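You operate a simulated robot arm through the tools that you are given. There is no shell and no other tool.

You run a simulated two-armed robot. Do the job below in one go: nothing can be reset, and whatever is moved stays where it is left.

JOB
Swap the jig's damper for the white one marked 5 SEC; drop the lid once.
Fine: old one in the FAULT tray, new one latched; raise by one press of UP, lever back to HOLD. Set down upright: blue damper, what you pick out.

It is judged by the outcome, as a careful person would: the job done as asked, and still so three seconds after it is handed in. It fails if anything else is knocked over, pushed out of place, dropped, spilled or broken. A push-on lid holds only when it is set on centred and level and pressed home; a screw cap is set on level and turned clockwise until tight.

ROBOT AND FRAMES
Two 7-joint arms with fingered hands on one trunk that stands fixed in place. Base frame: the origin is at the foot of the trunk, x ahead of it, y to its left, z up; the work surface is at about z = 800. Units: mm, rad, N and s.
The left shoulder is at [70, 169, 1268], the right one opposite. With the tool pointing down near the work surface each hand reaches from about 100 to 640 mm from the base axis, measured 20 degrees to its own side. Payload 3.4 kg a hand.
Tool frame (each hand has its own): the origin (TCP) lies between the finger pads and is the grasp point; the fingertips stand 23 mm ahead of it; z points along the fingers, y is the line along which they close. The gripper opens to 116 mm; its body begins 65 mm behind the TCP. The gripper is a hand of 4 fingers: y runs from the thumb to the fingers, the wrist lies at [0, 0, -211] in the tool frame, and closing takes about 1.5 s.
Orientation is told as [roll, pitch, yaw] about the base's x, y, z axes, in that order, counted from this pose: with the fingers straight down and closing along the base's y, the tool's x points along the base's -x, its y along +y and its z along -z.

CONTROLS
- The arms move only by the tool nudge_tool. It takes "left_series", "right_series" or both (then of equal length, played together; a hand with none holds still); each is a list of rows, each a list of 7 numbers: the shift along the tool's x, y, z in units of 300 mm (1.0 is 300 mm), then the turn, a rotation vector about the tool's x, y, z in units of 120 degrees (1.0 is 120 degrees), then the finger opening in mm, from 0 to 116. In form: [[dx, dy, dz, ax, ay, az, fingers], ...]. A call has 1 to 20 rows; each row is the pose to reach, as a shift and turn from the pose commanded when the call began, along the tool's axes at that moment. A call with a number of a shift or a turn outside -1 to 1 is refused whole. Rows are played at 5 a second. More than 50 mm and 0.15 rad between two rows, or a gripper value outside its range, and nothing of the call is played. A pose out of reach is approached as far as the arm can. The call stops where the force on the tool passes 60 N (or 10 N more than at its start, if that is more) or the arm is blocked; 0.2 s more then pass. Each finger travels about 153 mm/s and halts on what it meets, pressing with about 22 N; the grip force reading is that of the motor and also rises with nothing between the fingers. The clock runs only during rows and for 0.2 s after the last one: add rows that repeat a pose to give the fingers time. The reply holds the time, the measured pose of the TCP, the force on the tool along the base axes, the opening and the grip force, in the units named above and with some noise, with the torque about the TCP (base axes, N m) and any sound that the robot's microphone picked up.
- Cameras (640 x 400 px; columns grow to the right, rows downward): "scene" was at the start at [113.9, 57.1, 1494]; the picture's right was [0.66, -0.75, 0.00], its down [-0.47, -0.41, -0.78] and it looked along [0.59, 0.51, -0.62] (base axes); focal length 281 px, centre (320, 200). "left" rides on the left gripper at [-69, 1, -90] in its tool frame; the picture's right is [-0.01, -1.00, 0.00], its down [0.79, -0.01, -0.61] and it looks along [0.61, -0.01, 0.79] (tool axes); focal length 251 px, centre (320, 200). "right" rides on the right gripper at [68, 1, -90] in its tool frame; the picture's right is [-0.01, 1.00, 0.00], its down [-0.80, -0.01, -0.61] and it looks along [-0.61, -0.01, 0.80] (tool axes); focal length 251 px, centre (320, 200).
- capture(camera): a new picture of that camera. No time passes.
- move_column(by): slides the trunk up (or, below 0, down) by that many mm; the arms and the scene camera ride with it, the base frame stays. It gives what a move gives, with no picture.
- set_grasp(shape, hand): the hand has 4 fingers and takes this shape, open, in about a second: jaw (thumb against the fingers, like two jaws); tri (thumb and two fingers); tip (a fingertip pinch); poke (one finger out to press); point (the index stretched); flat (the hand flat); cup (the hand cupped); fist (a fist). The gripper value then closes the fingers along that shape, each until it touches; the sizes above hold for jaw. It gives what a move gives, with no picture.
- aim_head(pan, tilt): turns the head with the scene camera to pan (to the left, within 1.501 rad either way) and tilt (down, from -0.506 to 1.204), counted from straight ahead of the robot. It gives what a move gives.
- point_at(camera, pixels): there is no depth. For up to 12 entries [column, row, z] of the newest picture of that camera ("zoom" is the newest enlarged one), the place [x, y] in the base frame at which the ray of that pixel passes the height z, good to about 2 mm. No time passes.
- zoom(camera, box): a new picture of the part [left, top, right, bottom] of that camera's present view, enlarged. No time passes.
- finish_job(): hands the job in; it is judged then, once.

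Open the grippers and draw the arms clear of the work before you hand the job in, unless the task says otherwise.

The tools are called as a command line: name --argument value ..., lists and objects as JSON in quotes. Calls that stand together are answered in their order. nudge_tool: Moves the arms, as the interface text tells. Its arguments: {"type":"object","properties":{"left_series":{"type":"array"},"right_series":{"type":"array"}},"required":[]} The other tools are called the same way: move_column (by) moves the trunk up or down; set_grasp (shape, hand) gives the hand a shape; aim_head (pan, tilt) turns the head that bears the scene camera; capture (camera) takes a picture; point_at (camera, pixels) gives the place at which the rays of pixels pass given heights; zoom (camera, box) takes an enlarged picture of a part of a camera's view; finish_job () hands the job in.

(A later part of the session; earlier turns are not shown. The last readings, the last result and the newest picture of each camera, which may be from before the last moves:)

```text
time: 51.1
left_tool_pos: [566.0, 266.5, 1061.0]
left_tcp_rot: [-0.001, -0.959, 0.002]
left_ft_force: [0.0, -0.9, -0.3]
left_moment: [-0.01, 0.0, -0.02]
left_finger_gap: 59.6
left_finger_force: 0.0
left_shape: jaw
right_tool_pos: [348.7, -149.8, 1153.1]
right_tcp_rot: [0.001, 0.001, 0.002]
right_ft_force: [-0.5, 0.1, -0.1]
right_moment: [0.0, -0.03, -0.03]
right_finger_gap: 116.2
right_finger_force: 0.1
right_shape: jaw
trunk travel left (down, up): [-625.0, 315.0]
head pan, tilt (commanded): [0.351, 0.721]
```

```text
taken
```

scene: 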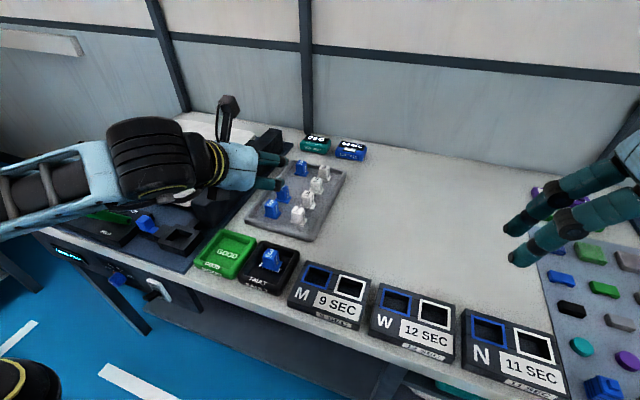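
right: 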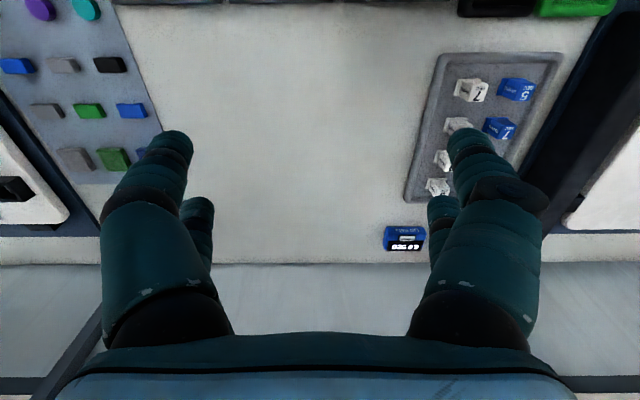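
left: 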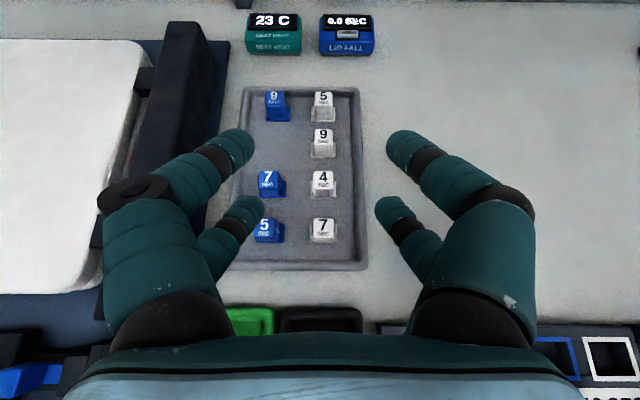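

It moved exactly as asked and the left camera sees the tray well (white 5 at (323,100)). I raise 80 mm, then lower the trunk another 140.

nudge_tool --left_series '[[-0.109, -0.008, -0.077, 0, 0, 0, 60], [-0.218, -0.015, -0.153, 0, 0, 0, 60], [-0.218, -0.015, -0.153, 0, 0, 0, 60]]'

move_column --by -140

capture --camera "scene"

capture --camera "left"

```text
time: 51.9
left_tool_pos: [567.4, 261.0, 1139.5]
left_tcp_rot: [0.0, -0.957, 0.002]
left_ft_force: [-0.1, -0.5, 0.0]
left_moment: [-0.02, 0.02, 0.01]
left_finger_gap: 59.5
left_finger_force: 0.2
left_shape: jaw
right_tool_pos: [349.6, -150.1, 1151.9]
right_tcp_rot: [0.001, 0.001, 0.002]
right_ft_force: [1.1, 1.0, 0.8]
right_moment: [-0.03, -0.02, 0.01]
right_finger_gap: 115.7
right_finger_force: 0.0
right_shape: jaw
trunk travel left (down, up): [-625.0, 315.0]
head pan, tilt (commanded): [0.351, 0.721]
```

```text
time: 53.6
left_tool_pos: [567.0, 260.9, 999.2]
left_tcp_rot: [0.001, -0.961, 0.0]
left_ft_force: [-0.2, -0.8, 1.0]
left_moment: [0.02, -0.02, 0.01]
left_finger_gap: 59.5
left_finger_force: 0.1
left_shape: jaw
right_tool_pos: [349.7, -150.0, 1013.2]
right_tcp_rot: [0.0, -0.001, 0.002]
right_ft_force: [0.0, -0.1, -0.3]
right_moment: [0.03, 0.02, -0.01]
right_finger_gap: 115.6
right_finger_force: 0.0
right_shape: jaw
trunk travel left (down, up): [-485.0, 455.0]
head pan, tilt (commanded): [0.351, 0.721]
```

```text
taken
```

scene: 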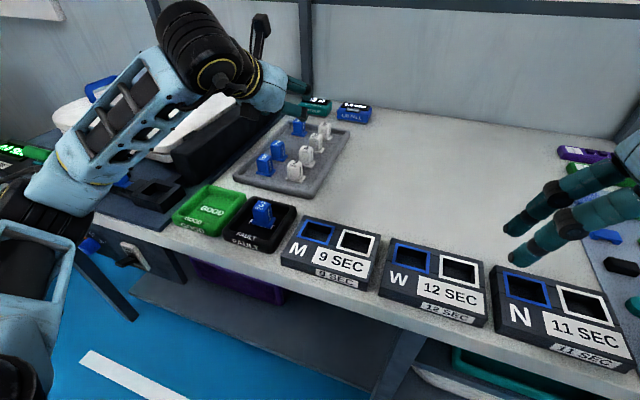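

```text
taken
```

left: 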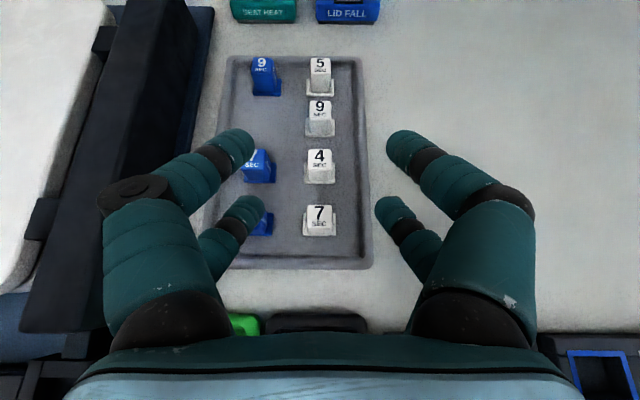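

Trunk is down 290 and the arm is clear. I extend the left hand forward to about (700,261,960).

nudge_tool --left_series '[[-0.037, 0, 0.11, 0, 0, 0, 60], [-0.074, 0, 0.219, 0, 0, 0, 60], [-0.111, 0, 0.329, 0, 0, 0, 60], [-0.148, 0, 0.438, 0, 0, 0, 60], [-0.148, 0, 0.438, 0, 0, 0, 60]]'

capture --camera "left"

capture --camera "scene"

```text
time: 54.8
left_tool_pos: [701.3, 260.7, 960.5]
left_tcp_rot: [0.0, -0.96, 0.001]
left_ft_force: [-0.1, -0.7, 0.7]
left_moment: [0.01, 0.02, 0.02]
left_finger_gap: 59.8
left_finger_force: 0.0
left_shape: jaw
right_tool_pos: [349.6, -149.7, 1013.4]
right_tcp_rot: [-0.001, -0.001, 0.002]
right_ft_force: [0.0, -0.6, -0.7]
right_moment: [0.02, -0.03, 0.02]
right_finger_gap: 115.9
right_finger_force: 0.0
right_shape: jaw
trunk travel left (down, up): [-485.0, 455.0]
head pan, tilt (commanded): [0.351, 0.721]
```

```text
taken
```

left: 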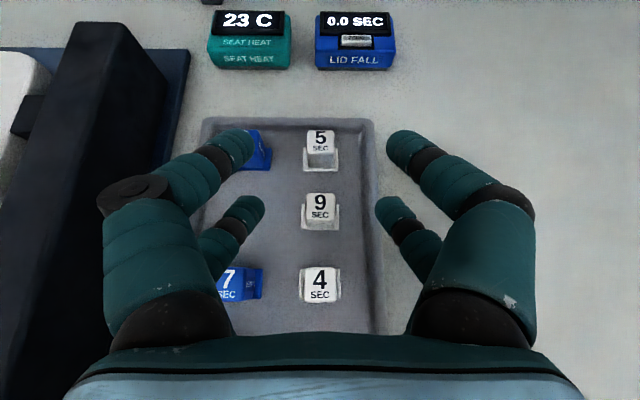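

```text
taken
```

scene: 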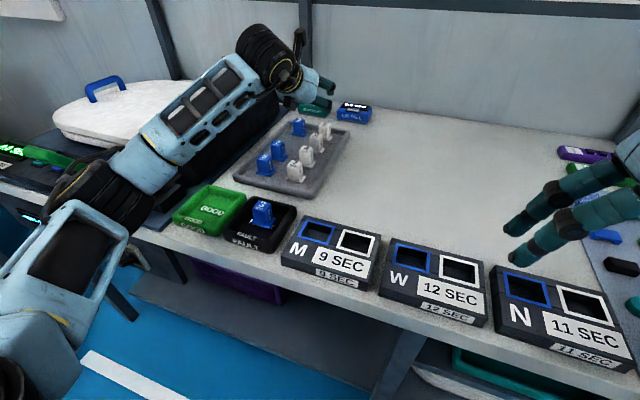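

White 5 is centred at column 320. I measure it again with the left camera at heights around its top.

zoom --camera "left" --box '[280, 110, 360, 240]'

point_at --camera "left" --pixels '[[320, 141, 848], [305, 131, 848], [335, 131, 848], [305, 153, 848], [335, 153, 848], [304, 172, 811], [338, 172, 811], [320, 208, 848], [320, 283, 848], [257, 150, 830]]'

```text
3.08 times, centred on (320, 175) of left
```

zoom: 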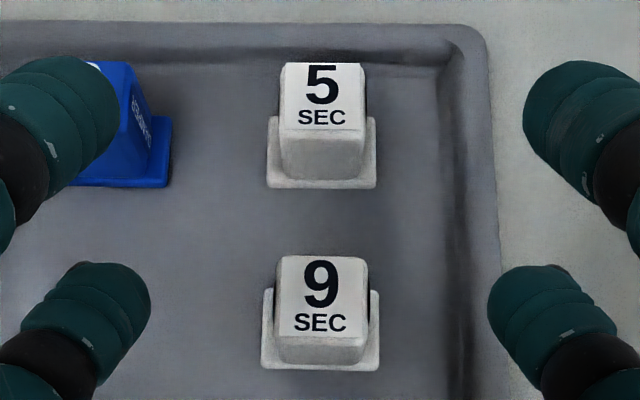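

```text
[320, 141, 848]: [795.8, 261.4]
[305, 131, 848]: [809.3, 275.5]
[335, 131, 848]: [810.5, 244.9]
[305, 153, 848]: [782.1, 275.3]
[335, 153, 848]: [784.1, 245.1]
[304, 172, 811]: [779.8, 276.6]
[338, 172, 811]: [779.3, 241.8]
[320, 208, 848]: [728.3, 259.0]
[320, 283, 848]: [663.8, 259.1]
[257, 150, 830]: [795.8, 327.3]
```

The white 5 centre is (797,260). I reduce the tilt to 50° and move to a hover above it, with the rear finger pair in line, opening 46.

nudge_tool --left_series '[[-0.017, -0.003, 0.098, 0, 0.0104, 0, 46], [-0.034, -0.006, 0.195, 0, 0.0208, 0, 46], [-0.05, -0.009, 0.293, 0, 0.0313, 0, 46], [-0.067, -0.012, 0.39, 0, 0.0417, 0, 46], [-0.067, -0.012, 0.39, 0, 0.0417, 0, 46]]'

capture --camera "left"

capture --camera "scene"

```text
time: 56.0
left_tool_pos: [805.8, 257.7, 911.2]
left_tcp_rot: [-0.002, -0.874, 0.0]
left_ft_force: [0.1, 0.2, 0.1]
left_moment: [0.01, 0.02, -0.03]
left_finger_gap: 46.3
left_finger_force: 0.0
left_shape: jaw
right_tool_pos: [350.3, -149.0, 1013.1]
right_tcp_rot: [-0.001, -0.001, 0.001]
right_ft_force: [-0.3, -0.1, 0.1]
right_moment: [-0.04, -0.01, 0.03]
right_finger_gap: 115.9
right_finger_force: 0.1
right_shape: jaw
trunk travel left (down, up): [-485.0, 455.0]
head pan, tilt (commanded): [0.351, 0.721]
```

```text
taken
```

left: 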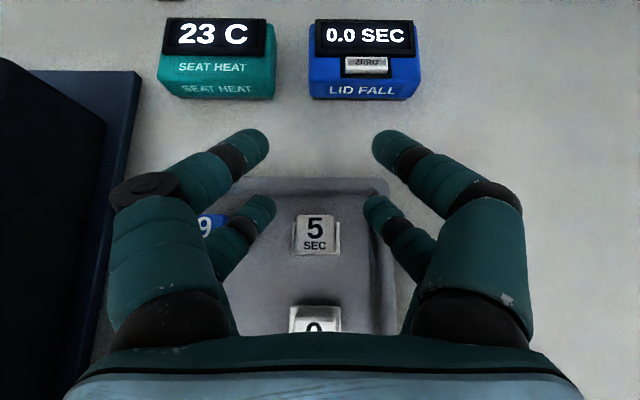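

```text
taken
```

scene: 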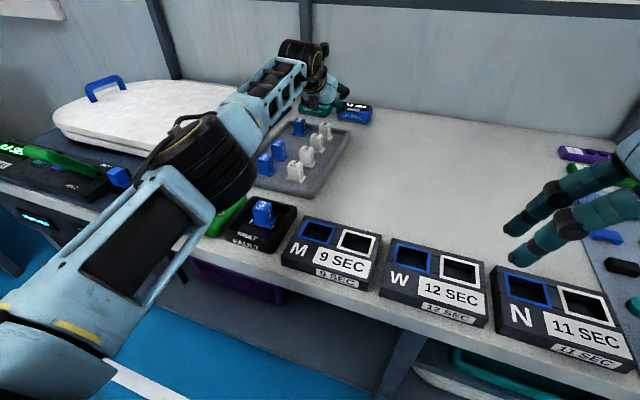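

Hover reached. Damper 5 is at (316,235), between the rear fingertips at (262,210) and (376,210). I lower 36 mm and check.

nudge_tool --left_series '[[0.03, 0, 0.027, 0, 0, 0, 46], [0.06, -0.001, 0.055, 0, 0, 0, 46], [0.089, -0.002, 0.082, 0, 0, 0, 46], [0.089, -0.002, 0.082, 0, 0, 0, 46]]'

capture --camera "left"

zoom --camera "scene" --box '[240, 40, 400, 200]'

```text
time: 57.0
left_tool_pos: [808.9, 255.2, 874.0]
left_tcp_rot: [0.002, -0.873, -0.001]
left_ft_force: [-0.6, -0.2, 0.1]
left_moment: [-0.01, 0.01, -0.02]
left_finger_gap: 46.2
left_finger_force: 0.1
left_shape: jaw
right_tool_pos: [350.2, -151.8, 1011.5]
right_tcp_rot: [0.0, -0.001, 0.002]
right_ft_force: [0.6, 0.8, -0.8]
right_moment: [0.0, -0.01, -0.02]
right_finger_gap: 115.8
right_finger_force: 0.0
right_shape: jaw
trunk travel left (down, up): [-485.0, 455.0]
head pan, tilt (commanded): [0.351, 0.721]
```

```text
taken
```

left: 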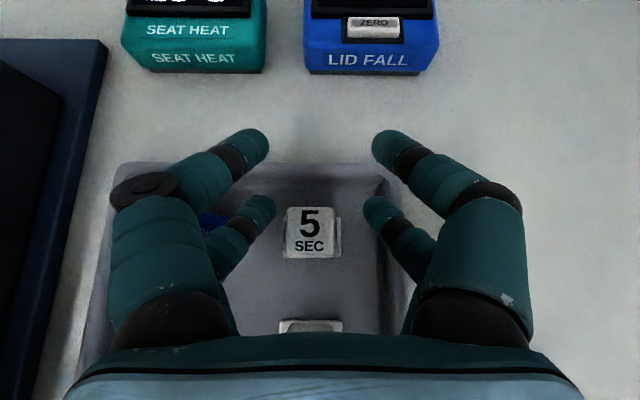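

```text
2.50 times, centred on (320, 120) of scene
```

zoom: 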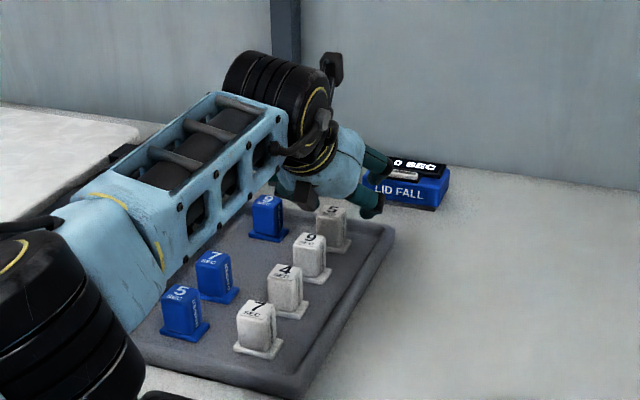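

I see a dark box on the underside of the palm, near the white 9. I zoom closely on the clearance.

zoom --camera "scene" --box '[320, 90, 376, 160]'

zoom --camera "scene" --box '[300, 80, 364, 150]'

```text
5.71 times, centred on (348, 125) of scene
```

zoom: 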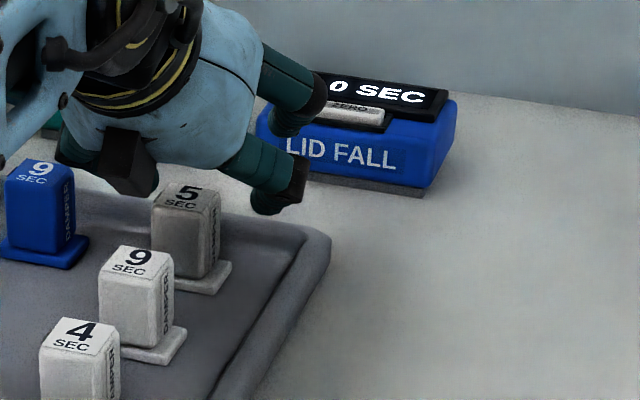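

```text
5.71 times, centred on (332, 115) of scene
```

zoom: 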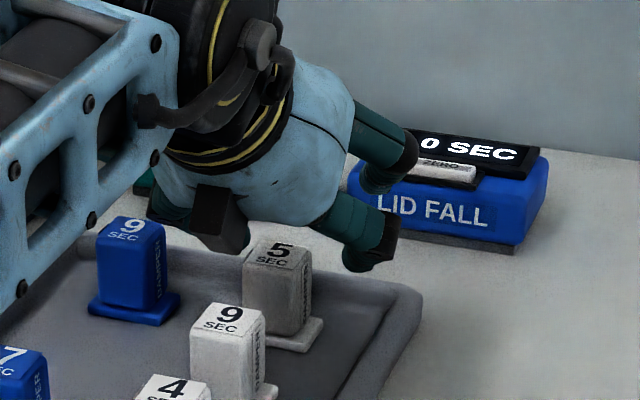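

I check where the box's lowest corner (zoom (232,252)) lies along its ray.

point_at --camera "zoom" --pixels '[[232, 254, 850], [232, 254, 880], [232, 254, 900], [205, 245, 880], [205, 245, 900], [228, 303, 848], [248, 225, 900], [248, 225, 920]]'

```text
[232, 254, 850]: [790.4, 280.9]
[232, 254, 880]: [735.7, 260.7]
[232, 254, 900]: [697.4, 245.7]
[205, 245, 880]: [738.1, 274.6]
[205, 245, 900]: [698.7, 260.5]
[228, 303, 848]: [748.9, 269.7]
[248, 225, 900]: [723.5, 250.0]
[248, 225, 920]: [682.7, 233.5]
```

The box is about 20 mm above the white 9 even after a further 24 mm descent. I lower the remaining 24 mm.

nudge_tool --left_series '[[0.02, 0.003, 0.017, 0, 0, 0, 46], [0.041, 0.007, 0.034, 0, 0, 0, 46], [0.0613, 0.007, 0.0514, 0, 0, 0, 46], [0.0613, 0.007, 0.0514, 0, 0, 0, 46]]'

capture --camera "left"

zoom --camera "scene" --box '[300, 80, 364, 150]'

```text
time: 58.0
left_tool_pos: [808.1, 258.8, 850.4]
left_tcp_rot: [0.001, -0.873, 0.001]
left_ft_force: [0.4, 0.1, 0.3]
left_moment: [-0.01, 0.0, 0.01]
left_finger_gap: 46.3
left_finger_force: 0.1
left_shape: jaw
right_tool_pos: [350.9, -150.3, 1012.5]
right_tcp_rot: [0.0, 0.0, 0.003]
right_ft_force: [-0.4, 0.6, 0.6]
right_moment: [-0.01, 0.01, -0.01]
right_finger_gap: 115.8
right_finger_force: 0.0
right_shape: jaw
trunk travel left (down, up): [-485.0, 455.0]
head pan, tilt (commanded): [0.351, 0.721]
```

```text
taken
```

left: 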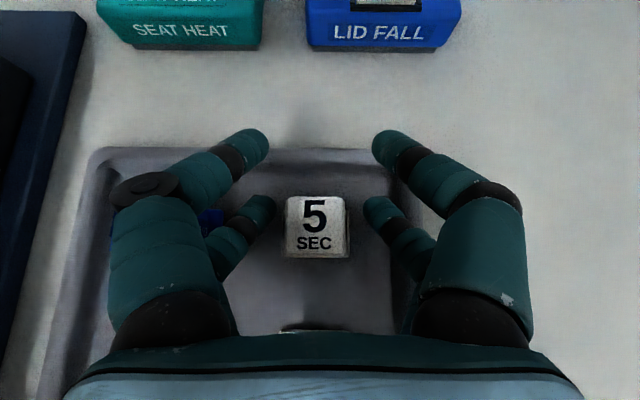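

```text
5.71 times, centred on (332, 115) of scene
```

zoom: 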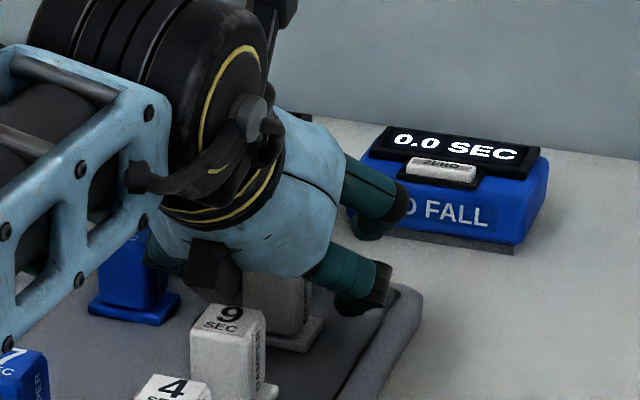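

The damper is well between the rear fingers. I close the grip.

nudge_tool --left_series '[[0, 0, 0, 0, 0, 0, 30], [0, 0, 0, 0, 0, 0, 10], [0, 0, 0, 0, 0, 0, 5], [0, 0, 0, 0, 0, 0, 5], [0, 0, 0, 0, 0, 0, 5], [0, 0, 0, 0, 0, 0, 5]]'

capture --camera "left"

zoom --camera "scene" --box '[300, 80, 364, 150]'

```text
time: 59.4
left_tool_pos: [807.8, 257.6, 851.8]
left_tcp_rot: [0.001, -0.873, 0.001]
left_ft_force: [-0.2, 0.4, 2.9]
left_moment: [0.01, 0.0, 0.0]
left_finger_gap: 7.2
left_finger_force: 0.1
left_shape: jaw
right_tool_pos: [349.7, -150.3, 1012.9]
right_tcp_rot: [0.001, 0.001, 0.001]
right_ft_force: [-0.3, 0.3, 0.7]
right_moment: [-0.04, -0.01, 0.01]
right_finger_gap: 115.7
right_finger_force: 0.0
right_shape: jaw
trunk travel left (down, up): [-485.0, 455.0]
head pan, tilt (commanded): [0.351, 0.721]
```

```text
taken
```

left: 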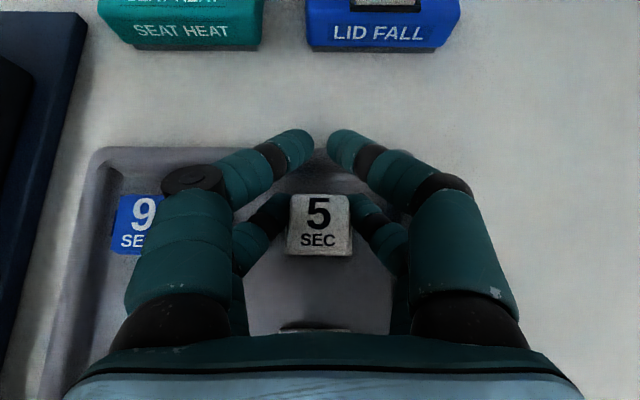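

```text
5.71 times, centred on (332, 115) of scene
```

zoom: 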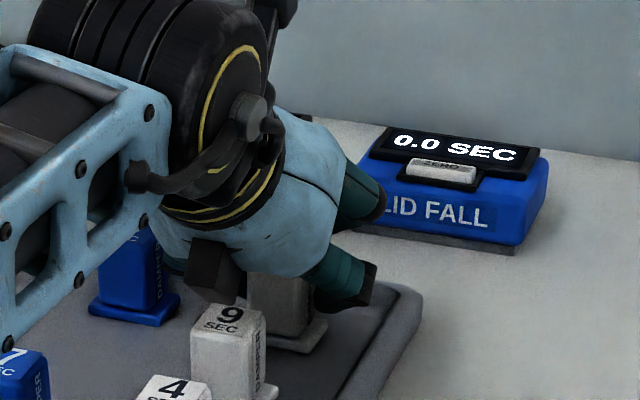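

The rear pair appears to touch the damper but the force reading is low (it seems to reflect the front pair). I command full closure and then test-lift a few millimetres.

nudge_tool --left_series '[[0, 0, 0, 0, 0, 0, 0], [0, 0, 0, 0, 0, 0, 0], [0, 0, 0, 0, 0, 0, 0], [0, 0, 0, 0, 0, 0, 0]]'

zoom --camera "left" --box '[220, 110, 420, 280]'

```text
time: 60.4
left_tool_pos: [808.0, 257.4, 850.7]
left_tcp_rot: [-0.001, -0.871, 0.0]
left_ft_force: [0.1, 0.1, -0.1]
left_moment: [-0.03, -0.01, 0.01]
left_finger_gap: 0.2
left_finger_force: 22.4
left_shape: jaw
right_tool_pos: [350.3, -149.6, 1012.4]
right_tcp_rot: [0.0, 0.001, 0.0]
right_ft_force: [-0.6, -0.3, -0.1]
right_moment: [-0.04, -0.04, -0.01]
right_finger_gap: 115.8
right_finger_force: 0.0
right_shape: jaw
trunk travel left (down, up): [-485.0, 455.0]
head pan, tilt (commanded): [0.351, 0.721]
```

```text
2.35 times, centred on (320, 195) of left
```

zoom: 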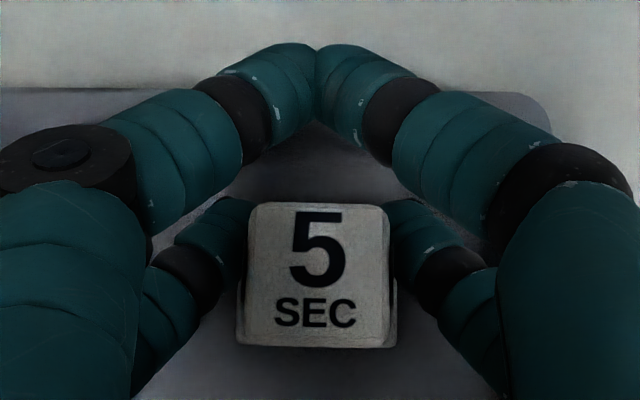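

The rear pair grips both sides of the damper. I lift 8 mm as a test.

nudge_tool --left_series '[[-0.01, 0, -0.0086, 0, 0, 0, 0], [-0.0204, 0, -0.0171, 0, 0, 0, 0], [-0.0204, 0, -0.0171, 0, 0, 0, 0]]'

zoom --camera "left" --box '[220, 110, 420, 280]'

zoom --camera "scene" --box '[312, 100, 364, 150]'

```text
time: 61.2
left_tool_pos: [808.4, 258.4, 857.1]
left_tcp_rot: [0.0, -0.872, 0.001]
left_ft_force: [0.4, 0.1, 0.2]
left_moment: [0.01, 0.0, -0.02]
left_finger_gap: 0.0
left_finger_force: 22.4
left_shape: jaw
right_tool_pos: [349.4, -151.3, 1012.0]
right_tcp_rot: [0.0, 0.0, 0.002]
right_ft_force: [-0.5, 0.4, -0.2]
right_moment: [0.01, -0.04, 0.0]
right_finger_gap: 115.9
right_finger_force: 0.1
right_shape: jaw
trunk travel left (down, up): [-485.0, 455.0]
head pan, tilt (commanded): [0.351, 0.721]
```

```text
2.35 times, centred on (320, 195) of left
```

zoom: 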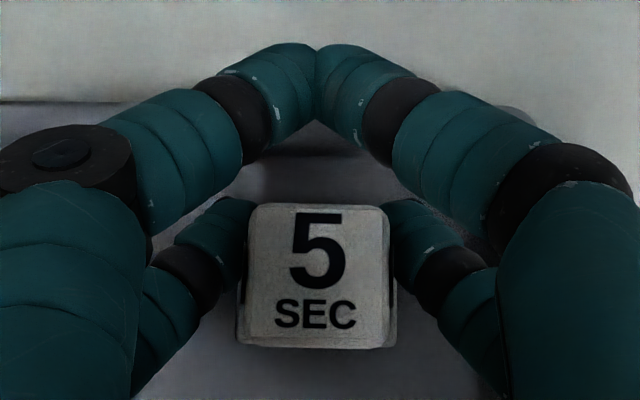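

```text
8.00 times, centred on (338, 125) of scene
```

zoom: 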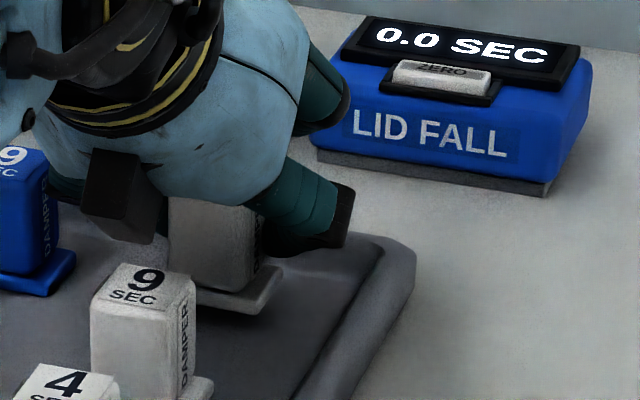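

The damper is lifted with the hand and stays upright. I raise it well clear and retract toward the open table area.

nudge_tool --left_series '[[-0.079, 0, -0.066, 0, 0, 0, 0], [-0.158, 0, -0.133, 0, 0, 0, 0], [-0.2375, 0, -0.1993, 0, 0, 0, 0], [-0.141, -0.05, -0.314, 0, 0, 0, 0], [-0.045, -0.1, -0.429, 0, 0, 0, 0], [0.052, -0.15, -0.544, 0, 0, 0, 0], [0.148, -0.2, -0.659, 0, 0, 0, 0], [0.148, -0.2, -0.659, 0, 0, 0, 0]]'

capture --camera "left"

capture --camera "scene"

```text
time: 63.0
left_tool_pos: [791.8, 203.4, 980.4]
left_tcp_rot: [0.0, -0.87, 0.001]
left_ft_force: [0.2, -0.1, -0.7]
left_moment: [-0.02, -0.02, 0.02]
left_finger_gap: 0.0
left_finger_force: 22.3
left_shape: jaw
left hand out of reach, approached as far as the arm can: row 2, 3, 4, 5, 6, 7, 8
right_tool_pos: [349.9, -150.7, 1012.4]
right_tcp_rot: [-0.001, 0.001, 0.001]
right_ft_force: [0.6, 0.2, 0.2]
right_moment: [0.04, 0.02, 0.0]
right_finger_gap: 115.8
right_finger_force: 0.1
right_shape: jaw
trunk travel left (down, up): [-485.0, 455.0]
head pan, tilt (commanded): [0.351, 0.721]
```

```text
taken
```

left: 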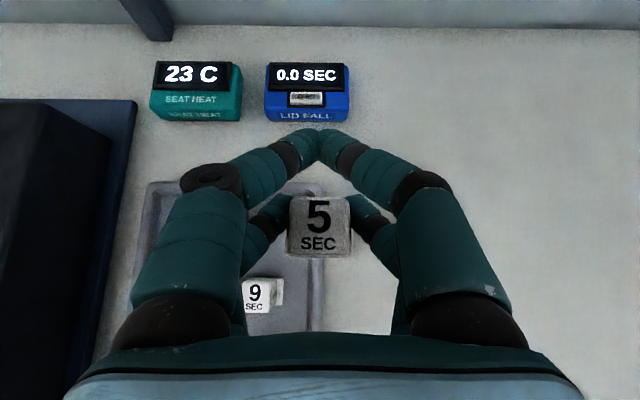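

```text
taken
```

scene: 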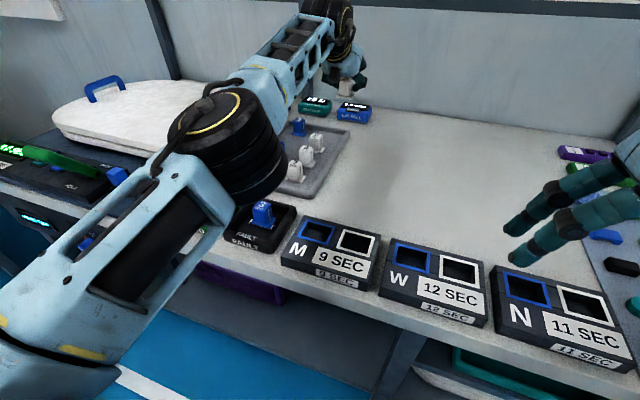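

The arm got near its stretched limit during the lift, now at (792,203,980) with the damper held. I retract again along -x in small rows.

nudge_tool --left_series '[[0.064, 0, -0.077, 0, 0, 0, 0], [0.129, 0, -0.153, 0, 0, 0, 0], [0.193, 0, -0.23, 0, 0, 0, 0], [0.193, 0, -0.23, 0, 0, 0, 0]]'

capture --camera "left"

capture --camera "scene"

```text
time: 64.0
left_tool_pos: [785.2, 203.3, 1002.9]
left_tcp_rot: [0.001, -0.87, 0.001]
left_ft_force: [0.1, -0.3, -1.4]
left_moment: [-0.01, -0.05, -0.01]
left_finger_gap: 0.1
left_finger_force: 22.3
left_shape: jaw
left hand out of reach, approached as far as the arm can: row 1, 2, 3, 4
right_tool_pos: [350.3, -150.6, 1012.4]
right_tcp_rot: [-0.001, -0.001, 0.002]
right_ft_force: [0.8, -0.3, -0.4]
right_moment: [0.02, 0.0, -0.01]
right_finger_gap: 115.8
right_finger_force: 0.0
right_shape: jaw
trunk travel left (down, up): [-485.0, 455.0]
head pan, tilt (commanded): [0.351, 0.721]
```

```text
taken
```

left: 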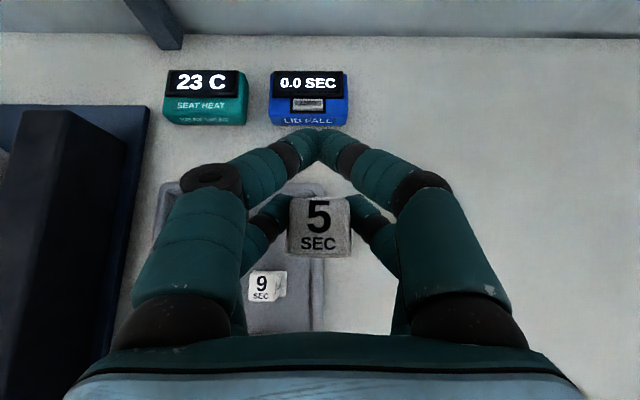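

```text
taken
```

scene: 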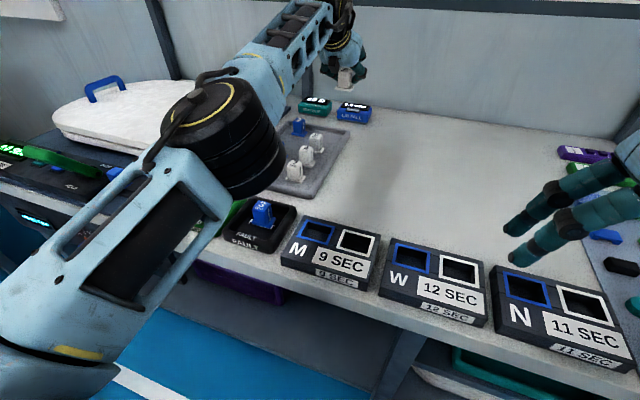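

The solver moved up rather than back. I try going back down the way I came, toward (795,240,930), then retracting.

nudge_tool --left_series '[[0.045, 0.03, 0.06, 0, 0, 0, 0], [0.09, 0.06, 0.12, 0, 0, 0, 0], [0.138, 0.1, 0.176, 0, 0, 0, 0], [0.138, 0.1, 0.176, 0, 0, 0, 0]]'

capture --camera "left"

```text
time: 65.0
left_tool_pos: [801.6, 232.8, 937.6]
left_tcp_rot: [0.002, -0.871, -0.001]
left_ft_force: [-0.2, 0.2, 0.2]
left_moment: [-0.01, 0.0, 0.02]
left_finger_gap: 0.0
left_finger_force: 21.7
left_shape: jaw
left hand out of reach, approached as far as the arm can: row 3, 4
right_tool_pos: [350.1, -151.6, 1012.5]
right_tcp_rot: [-0.001, 0.0, 0.001]
right_ft_force: [0.2, 0.4, -0.3]
right_moment: [0.0, -0.02, 0.02]
right_finger_gap: 115.9
right_finger_force: 0.1
right_shape: jaw
trunk travel left (down, up): [-485.0, 455.0]
head pan, tilt (commanded): [0.351, 0.721]
```

```text
taken
```

left: 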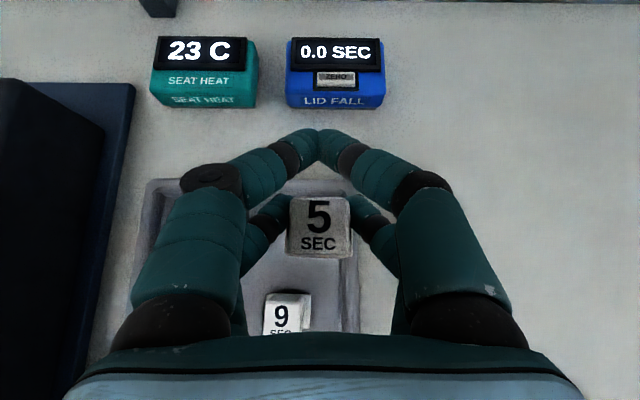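

It is free to move downward again. I return to the earlier hover (806,258,908), from which the reverse path worked.

nudge_tool --left_series '[[0.024, 0.028, 0.027, 0, 0, 0, 0], [0.048, 0.056, 0.053, 0, 0, 0, 0], [0.07, 0.083, 0.076, 0, 0, 0, 0], [0.07, 0.083, 0.076, 0, 0, 0, 0]]'

```text
time: 66.0
left_tool_pos: [805.5, 257.5, 905.7]
left_tcp_rot: [0.002, -0.871, -0.002]
left_ft_force: [0.3, -0.6, 0.5]
left_moment: [0.02, 0.01, 0.01]
left_finger_gap: 0.0
left_finger_force: 21.8
left_shape: jaw
right_tool_pos: [350.8, -150.4, 1013.4]
right_tcp_rot: [-0.001, 0.0, 0.001]
right_ft_force: [-0.4, 0.3, -0.5]
right_moment: [0.01, -0.01, 0.01]
right_finger_gap: 115.9
right_finger_force: 0.0
right_shape: jaw
trunk travel left (down, up): [-485.0, 455.0]
head pan, tilt (commanded): [0.351, 0.721]
```

Back at (805.5,257.5,905.7) without a flag. Now a small retraction of 20 mm in -x with slight rise.

nudge_tool --left_series '[[0.015, 0, -0.034, 0, 0, 0, 0], [0.03, 0.002, -0.068, 0, 0, 0, 0], [0.03, 0.002, -0.068, 0, 0, 0, 0]]'

```text
time: 66.8
left_tool_pos: [802.0, 254.0, 901.3]
left_tcp_rot: [-0.01, -0.838, -0.005]
left_ft_force: [0.2, 0.2, -0.8]
left_moment: [0.01, -0.03, 0.01]
left_finger_gap: 0.0
left_finger_force: 22.4
left_shape: jaw
left hand out of reach, approached as far as the arm can: row 1, 2
right_tool_pos: [349.1, -151.1, 1012.3]
right_tcp_rot: [0.001, -0.001, 0.003]
right_ft_force: [0.5, 0.0, -0.3]
right_moment: [-0.01, 0.0, -0.01]
right_finger_gap: 116.0
right_finger_force: 0.1
right_shape: jaw
trunk travel left (down, up): [-485.0, 455.0]
head pan, tilt (commanded): [0.351, 0.721]
```

The last row was not flagged, so the arm may still be in transit. I look before holding.

capture --camera "scene"

capture --camera "left"

```text
taken
```

scene: 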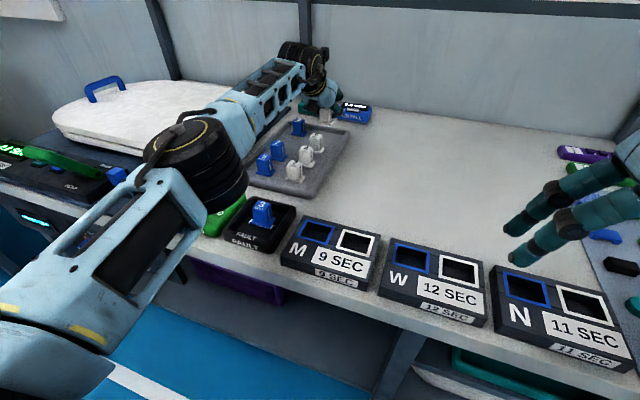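

```text
taken
```

left: 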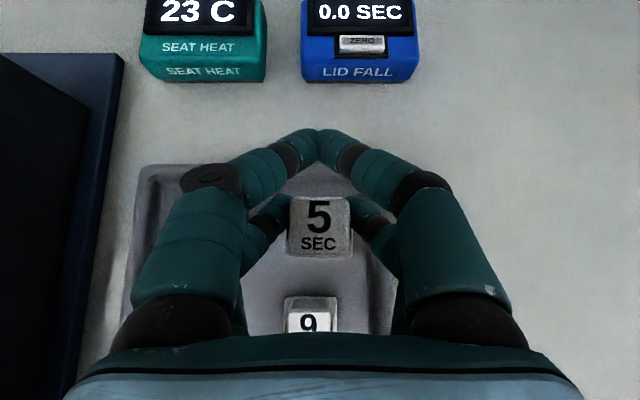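

The damper is still held and nothing is touched. I hold two rows to let the arm settle.

nudge_tool --left_series '[[0, 0, 0, 0, 0, 0, 0], [0, 0, 0, 0, 0, 0, 0], [0, 0, 0, 0, 0, 0, 0]]'

```text
time: 67.6
left_tool_pos: [802.2, 254.3, 903.2]
left_tcp_rot: [-0.01, -0.838, -0.005]
left_ft_force: [0.0, -0.4, 0.4]
left_moment: [-0.01, -0.01, 0.02]
left_finger_gap: 0.2
left_finger_force: 22.2
left_shape: jaw
right_tool_pos: [350.1, -151.6, 1011.1]
right_tcp_rot: [-0.001, 0.0, 0.003]
right_ft_force: [-1.0, -0.7, 0.3]
right_moment: [0.04, 0.02, 0.0]
right_finger_gap: 116.1
right_finger_force: 0.1
right_shape: jaw
trunk travel left (down, up): [-485.0, 455.0]
head pan, tilt (commanded): [0.351, 0.721]
```

The arm sits near its stretched limit. I raise the trunk 100 mm so the whole arm and damper gain clearance without changing joints.

move_column --by 100

capture --camera "left"

```text
time: 68.9
left_tool_pos: [804.0, 253.9, 1001.1]
left_tcp_rot: [-0.013, -0.837, -0.004]
left_ft_force: [-0.3, 0.1, -0.4]
left_moment: [0.0, -0.04, 0.06]
left_finger_gap: 0.0
left_finger_force: 22.2
left_shape: jaw
right_tool_pos: [349.6, -151.9, 1112.3]
right_tcp_rot: [0.0, 0.001, 0.002]
right_ft_force: [-0.6, -0.3, 0.2]
right_moment: [-0.01, -0.04, 0.02]
right_finger_gap: 115.9
right_finger_force: 0.1
right_shape: jaw
trunk travel left (down, up): [-585.0, 355.0]
head pan, tilt (commanded): [0.351, 0.721]
```

```text
taken
```

left: 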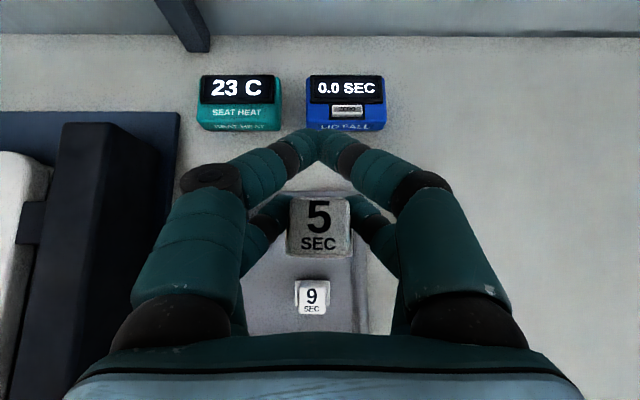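

Plenty of clearance now. I retract 100 mm in -x with slightly more tilt.

nudge_tool --left_series '[[0.055, 0.005, -0.041, 0, -0.0116, 0, 0], [0.11, 0.009, -0.082, 0, -0.0232, 0, 0], [0.165, 0.014, -0.124, 0, -0.0348, 0, 0], [0.22, 0.018, -0.165, 0, -0.0464, 0, 0], [0.275, 0.023, -0.206, 0, -0.058, 0, 0], [0.275, 0.023, -0.206, 0, -0.058, 0, 0]]'

capture --camera "left"

capture --camera "scene"

```text
time: 70.3
left_tool_pos: [700.7, 260.9, 980.4]
left_tcp_rot: [-0.015, -0.959, -0.001]
left_ft_force: [0.7, 0.3, -0.2]
left_moment: [-0.01, -0.02, 0.02]
left_finger_gap: 0.3
left_finger_force: 21.8
left_shape: jaw
right_tool_pos: [351.2, -151.8, 1112.6]
right_tcp_rot: [0.0, -0.003, 0.001]
right_ft_force: [-0.7, 0.2, -1.5]
right_moment: [-0.03, -0.01, 0.02]
right_finger_gap: 116.0
right_finger_force: 0.0
right_shape: jaw
trunk travel left (down, up): [-585.0, 355.0]
head pan, tilt (commanded): [0.351, 0.721]
```

```text
taken
```

left: 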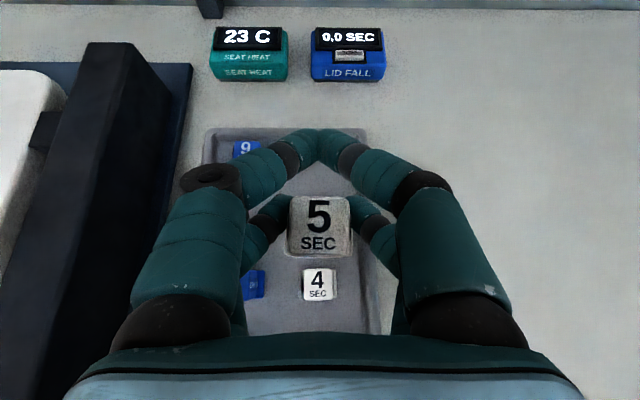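

```text
taken
```

scene: 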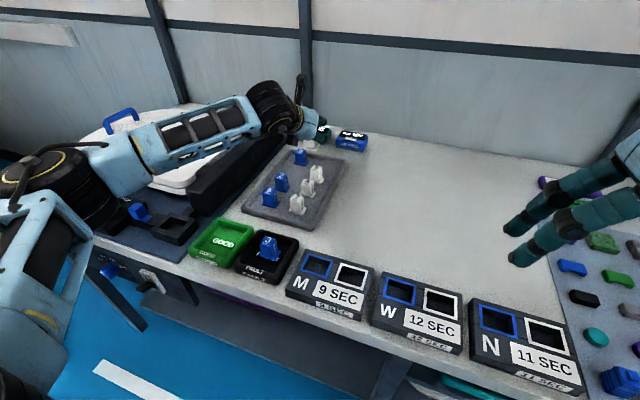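

Retracted to (701,261,980) with the damper held. I find the free table area between the parts tray and the M box.

point_at --camera "scene" --pixels '[[306, 249, 835], [375, 267, 835], [287, 290, 835], [361, 312, 835], [388, 270, 835], [313, 221, 810], [345, 205, 800], [360, 225, 800], [400, 210, 800]]'

zoom --camera "scene" --box '[230, 150, 430, 330]'

```text
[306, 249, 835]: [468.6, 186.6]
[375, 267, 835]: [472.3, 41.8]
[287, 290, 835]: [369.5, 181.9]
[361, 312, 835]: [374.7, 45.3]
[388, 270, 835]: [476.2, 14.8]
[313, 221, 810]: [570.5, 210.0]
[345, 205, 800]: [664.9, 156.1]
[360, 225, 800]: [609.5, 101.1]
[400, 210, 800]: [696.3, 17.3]
```

```text
2.22 times, centred on (330, 240) of scene
```

zoom: 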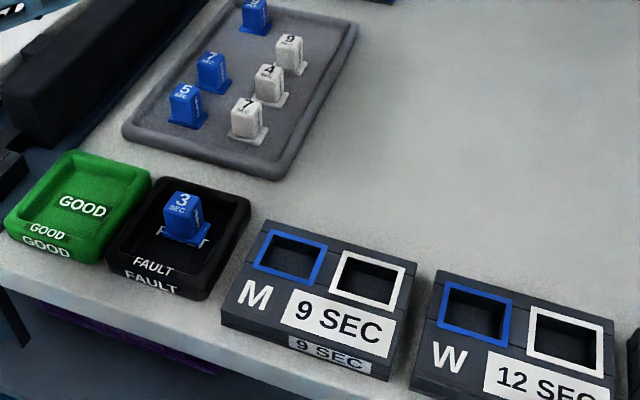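

I'll set it down upright on the bare table at about (590,115), clear of the M box (x<472). I move over there, restoring the original 50° tilt.

nudge_tool --left_series '[[0.054, -0.081, -0.029, -0.001, 0.007, 0, 0], [0.109, -0.162, -0.058, -0.002, 0.014, 0, 0], [0.163, -0.244, -0.088, -0.004, 0.0205, 0, 0], [0.217, -0.325, -0.117, -0.005, 0.027, 0, 0], [0.272, -0.406, -0.146, -0.006, 0.034, 0, 0], [0.326, -0.487, -0.175, -0.0072, 0.041, 0, 0], [0.326, -0.487, -0.175, -0.0072, 0.041, 0, 0]]'

capture --camera "left"

capture --camera "scene"

```text
time: 71.9
left_tool_pos: [600.2, 115.9, 935.2]
left_tcp_rot: [0.001, -0.873, -0.002]
left_ft_force: [-0.6, -0.1, 0.6]
left_moment: [-0.01, 0.0, 0.0]
left_finger_gap: 0.0
left_finger_force: 21.9
left_shape: jaw
right_tool_pos: [349.5, -150.8, 1111.3]
right_tcp_rot: [0.0, 0.001, 0.001]
right_ft_force: [0.8, -0.4, 0.2]
right_moment: [0.01, -0.01, 0.01]
right_finger_gap: 116.0
right_finger_force: 0.1
right_shape: jaw
trunk travel left (down, up): [-585.0, 355.0]
head pan, tilt (commanded): [0.351, 0.721]
```

```text
taken
```

left: 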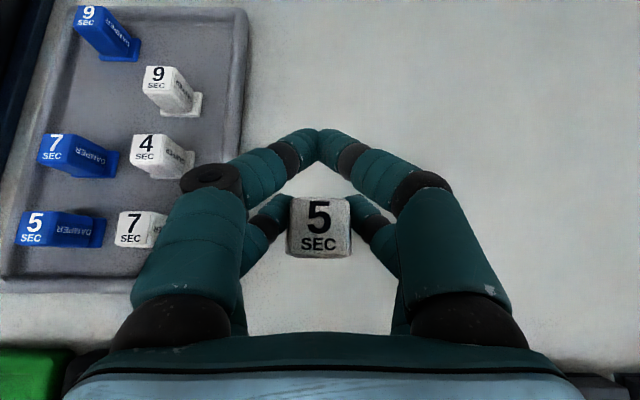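

```text
taken
```

scene: 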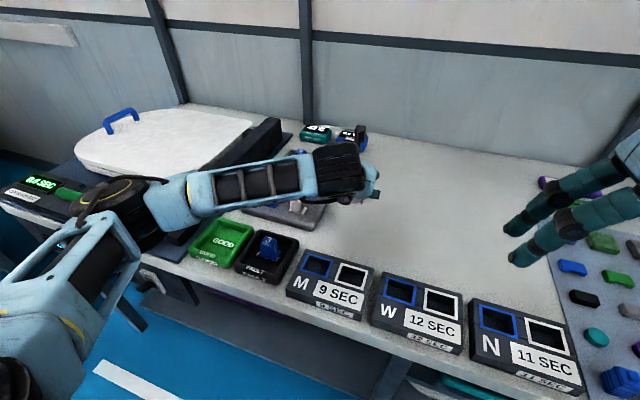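

All parts are upright; the table below is free. I lower 80 mm, then go gently.

nudge_tool --left_series '[[0.077, 0, 0.064, 0, 0, 0, 0], [0.153, 0, 0.129, 0, 0, 0, 0], [0.204, 0, 0.1715, 0, 0, 0, 0], [0.204, 0, 0.1715, 0, 0, 0, 0]]'

zoom --camera "scene" --box '[290, 150, 410, 260]'

```text
time: 72.9
left_tool_pos: [600.6, 116.4, 850.6]
left_tcp_rot: [0.003, -0.874, -0.002]
left_ft_force: [0.8, 0.6, -1.6]
left_moment: [-0.02, 0.01, 0.02]
left_finger_gap: 0.2
left_finger_force: 21.8
left_shape: jaw
right_tool_pos: [350.8, -150.2, 1112.5]
right_tcp_rot: [-0.001, 0.0, 0.002]
right_ft_force: [-0.1, 0.3, 0.5]
right_moment: [0.03, 0.02, 0.02]
right_finger_gap: 115.8
right_finger_force: 0.0
right_shape: jaw
trunk travel left (down, up): [-585.0, 355.0]
head pan, tilt (commanded): [0.351, 0.721]
```

```text
3.64 times, centred on (350, 205) of scene
```

zoom: 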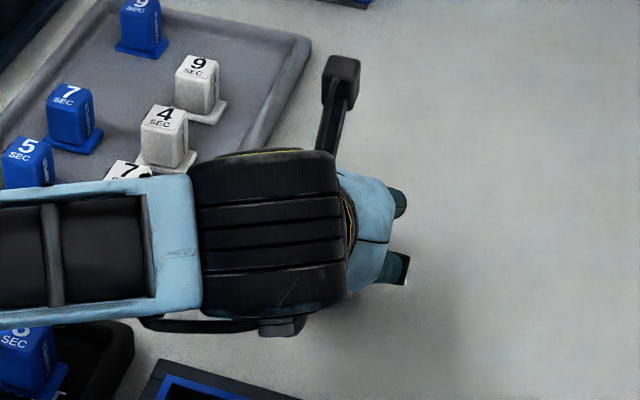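

No contact at 850.6. I continue down in about 2 mm steps.

nudge_tool --left_series '[[0.005, 0, 0.0043, 0, 0, 0, 0], [0.01, 0, 0.0086, 0, 0, 0, 0], [0.0128, 0, 0.0107, 0, 0, 0, 0]]'

```text
time: 73.7
left_tool_pos: [599.7, 116.2, 846.7]
left_tcp_rot: [0.0, -0.873, -0.001]
left_ft_force: [-0.1, 0.0, -0.6]
left_moment: [0.03, -0.01, 0.0]
left_finger_gap: 0.1
left_finger_force: 22.1
left_shape: jaw
right_tool_pos: [350.2, -149.3, 1113.1]
right_tcp_rot: [0.0, -0.002, 0.002]
right_ft_force: [0.6, -0.5, 0.2]
right_moment: [0.01, 0.0, -0.02]
right_finger_gap: 115.9
right_finger_force: 0.0
right_shape: jaw
trunk travel left (down, up): [-585.0, 355.0]
head pan, tilt (commanded): [0.351, 0.721]
```

Still free at 846.7; another 3 mm.

nudge_tool --left_series '[[0.004, 0, 0.0032, 0, 0, 0, 0], [0.0077, 0, 0.0064, 0, 0, 0, 0], [0.0077, 0, 0.0064, 0, 0, 0, 0]]'

```text
time: 74.5
left_tool_pos: [600.2, 116.4, 844.8]
left_tcp_rot: [0.001, -0.875, -0.001]
left_ft_force: [0.3, -1.0, -1.5]
left_moment: [-0.02, -0.02, 0.02]
left_finger_gap: 0.3
left_finger_force: 21.8
left_shape: jaw
right_tool_pos: [350.0, -151.1, 1112.8]
right_tcp_rot: [0.002, -0.001, 0.002]
right_ft_force: [0.2, 0.4, 0.7]
right_moment: [0.02, 0.0, 0.0]
right_finger_gap: 116.0
right_finger_force: 0.1
right_shape: jaw
trunk travel left (down, up): [-585.0, 355.0]
head pan, tilt (commanded): [0.351, 0.721]
```

Still no contact at 844.8; another 3 mm.

nudge_tool --left_series '[[0.0026, 0, 0.0021, 0, 0, 0, 0], [0.0051, 0, 0.0043, 0, 0, 0, 0], [0.0077, 0, 0.0064, 0, 0, 0, 0]]'

```text
time: 75.3
left_tool_pos: [599.2, 116.4, 843.1]
left_tcp_rot: [0.001, -0.875, -0.001]
left_ft_force: [1.9, -0.2, 1.6]
left_moment: [0.01, -0.04, -0.03]
left_finger_gap: 0.0
left_finger_force: 22.1
left_shape: jaw
right_tool_pos: [349.0, -150.9, 1113.2]
right_tcp_rot: [0.0, -0.001, 0.001]
right_ft_force: [-0.2, 0.9, 0.2]
right_moment: [0.0, -0.01, 0.01]
right_finger_gap: 116.1
right_finger_force: 0.0
right_shape: jaw
trunk travel left (down, up): [-585.0, 355.0]
head pan, tilt (commanded): [0.351, 0.721]
```

A slight rise (1.9, 1.6 N) suggests first contact. One more 1.5 mm step to confirm.

nudge_tool --left_series '[[0.002, 0, 0.0017, 0, 0, 0, 0], [0.0038, 0, 0.0032, 0, 0, 0, 0], [0.0038, 0, 0.0032, 0, 0, 0, 0]]'

zoom --camera "left" --box '[220, 110, 420, 280]'

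```text
time: 76.1
left_tool_pos: [599.0, 117.1, 842.6]
left_tcp_rot: [0.002, -0.878, -0.002]
left_ft_force: [2.7, 0.1, 11.4]
left_moment: [-0.04, -0.08, 0.03]
left_finger_gap: 0.0
left_finger_force: 22.1
left_shape: jaw
right_tool_pos: [349.2, -151.2, 1113.1]
right_tcp_rot: [0.0, -0.002, 0.0]
right_ft_force: [0.5, -0.9, 0.0]
right_moment: [0.01, -0.01, 0.0]
right_finger_gap: 116.3
right_finger_force: 0.0
right_shape: jaw
trunk travel left (down, up): [-585.0, 355.0]
head pan, tilt (commanded): [0.351, 0.721]
```

```text
2.35 times, centred on (320, 195) of left
```

zoom: 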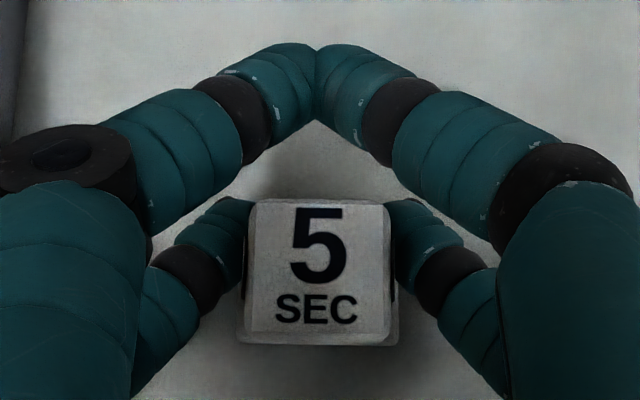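

Fz=11 N: the damper rests on the table. I ease off 1 mm and open the fingers.

nudge_tool --left_series '[[-0.0026, 0, -0.0021, 0, 0, 0, 0], [-0.0026, 0, -0.0021, 0, 0, 0, 20], [-0.0026, 0, -0.0021, 0, 0, 0, 40], [-0.0026, 0, -0.0021, 0, 0, 0, 56], [-0.0026, 0, -0.0021, 0, 0, 0, 56]]'

capture --camera "left"

```text
time: 77.3
left_tool_pos: [601.3, 117.2, 840.4]
left_tcp_rot: [0.001, -0.874, 0.0]
left_ft_force: [0.1, 0.8, 0.1]
left_moment: [-0.02, 0.0, 0.02]
left_finger_gap: 55.5
left_finger_force: 0.1
left_shape: jaw
right_tool_pos: [349.8, -151.0, 1113.2]
right_tcp_rot: [0.0, 0.001, 0.001]
right_ft_force: [-0.7, -0.6, 0.2]
right_moment: [0.02, 0.03, 0.0]
right_finger_gap: 116.0
right_finger_force: 0.0
right_shape: jaw
trunk travel left (down, up): [-585.0, 355.0]
head pan, tilt (commanded): [0.351, 0.721]
```

```text
taken
```

left: 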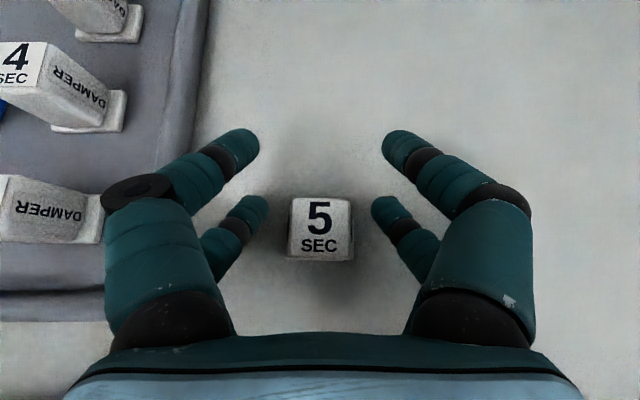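

The damper stands upright at the release. I lift the hand straight up 130 mm.

nudge_tool --left_series '[[-0.05, 0, -0.042, 0, 0, 0, 56], [-0.14, 0, -0.1175, 0, 0, 0, 60], [-0.24, 0, -0.2015, 0, 0, 0, 60], [-0.332, 0, -0.2787, 0, 0, 0, 60], [-0.332, 0, -0.2787, 0, 0, 0, 60]]'

capture --camera "left"

```text
time: 78.5
left_tool_pos: [597.8, 118.2, 973.1]
left_tcp_rot: [0.002, -0.876, -0.001]
left_ft_force: [0.4, 0.1, 0.7]
left_moment: [0.0, 0.0, 0.01]
left_finger_gap: 59.1
left_finger_force: 0.1
left_shape: jaw
right_tool_pos: [349.8, -151.5, 1113.0]
right_tcp_rot: [0.0, -0.002, 0.001]
right_ft_force: [0.2, 0.2, -0.5]
right_moment: [-0.03, 0.02, -0.02]
right_finger_gap: 115.9
right_finger_force: 0.1
right_shape: jaw
trunk travel left (down, up): [-585.0, 355.0]
head pan, tilt (commanded): [0.351, 0.721]
```

```text
taken
```

left: 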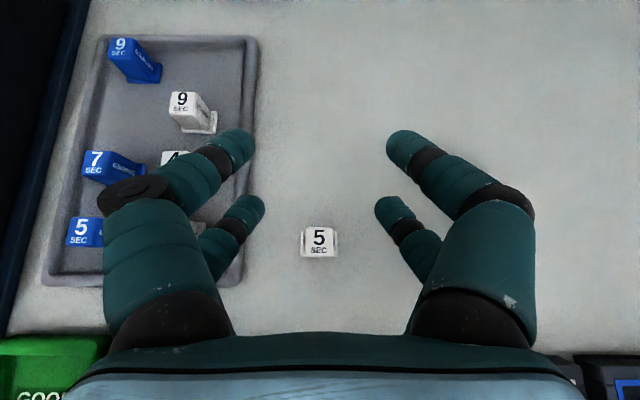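

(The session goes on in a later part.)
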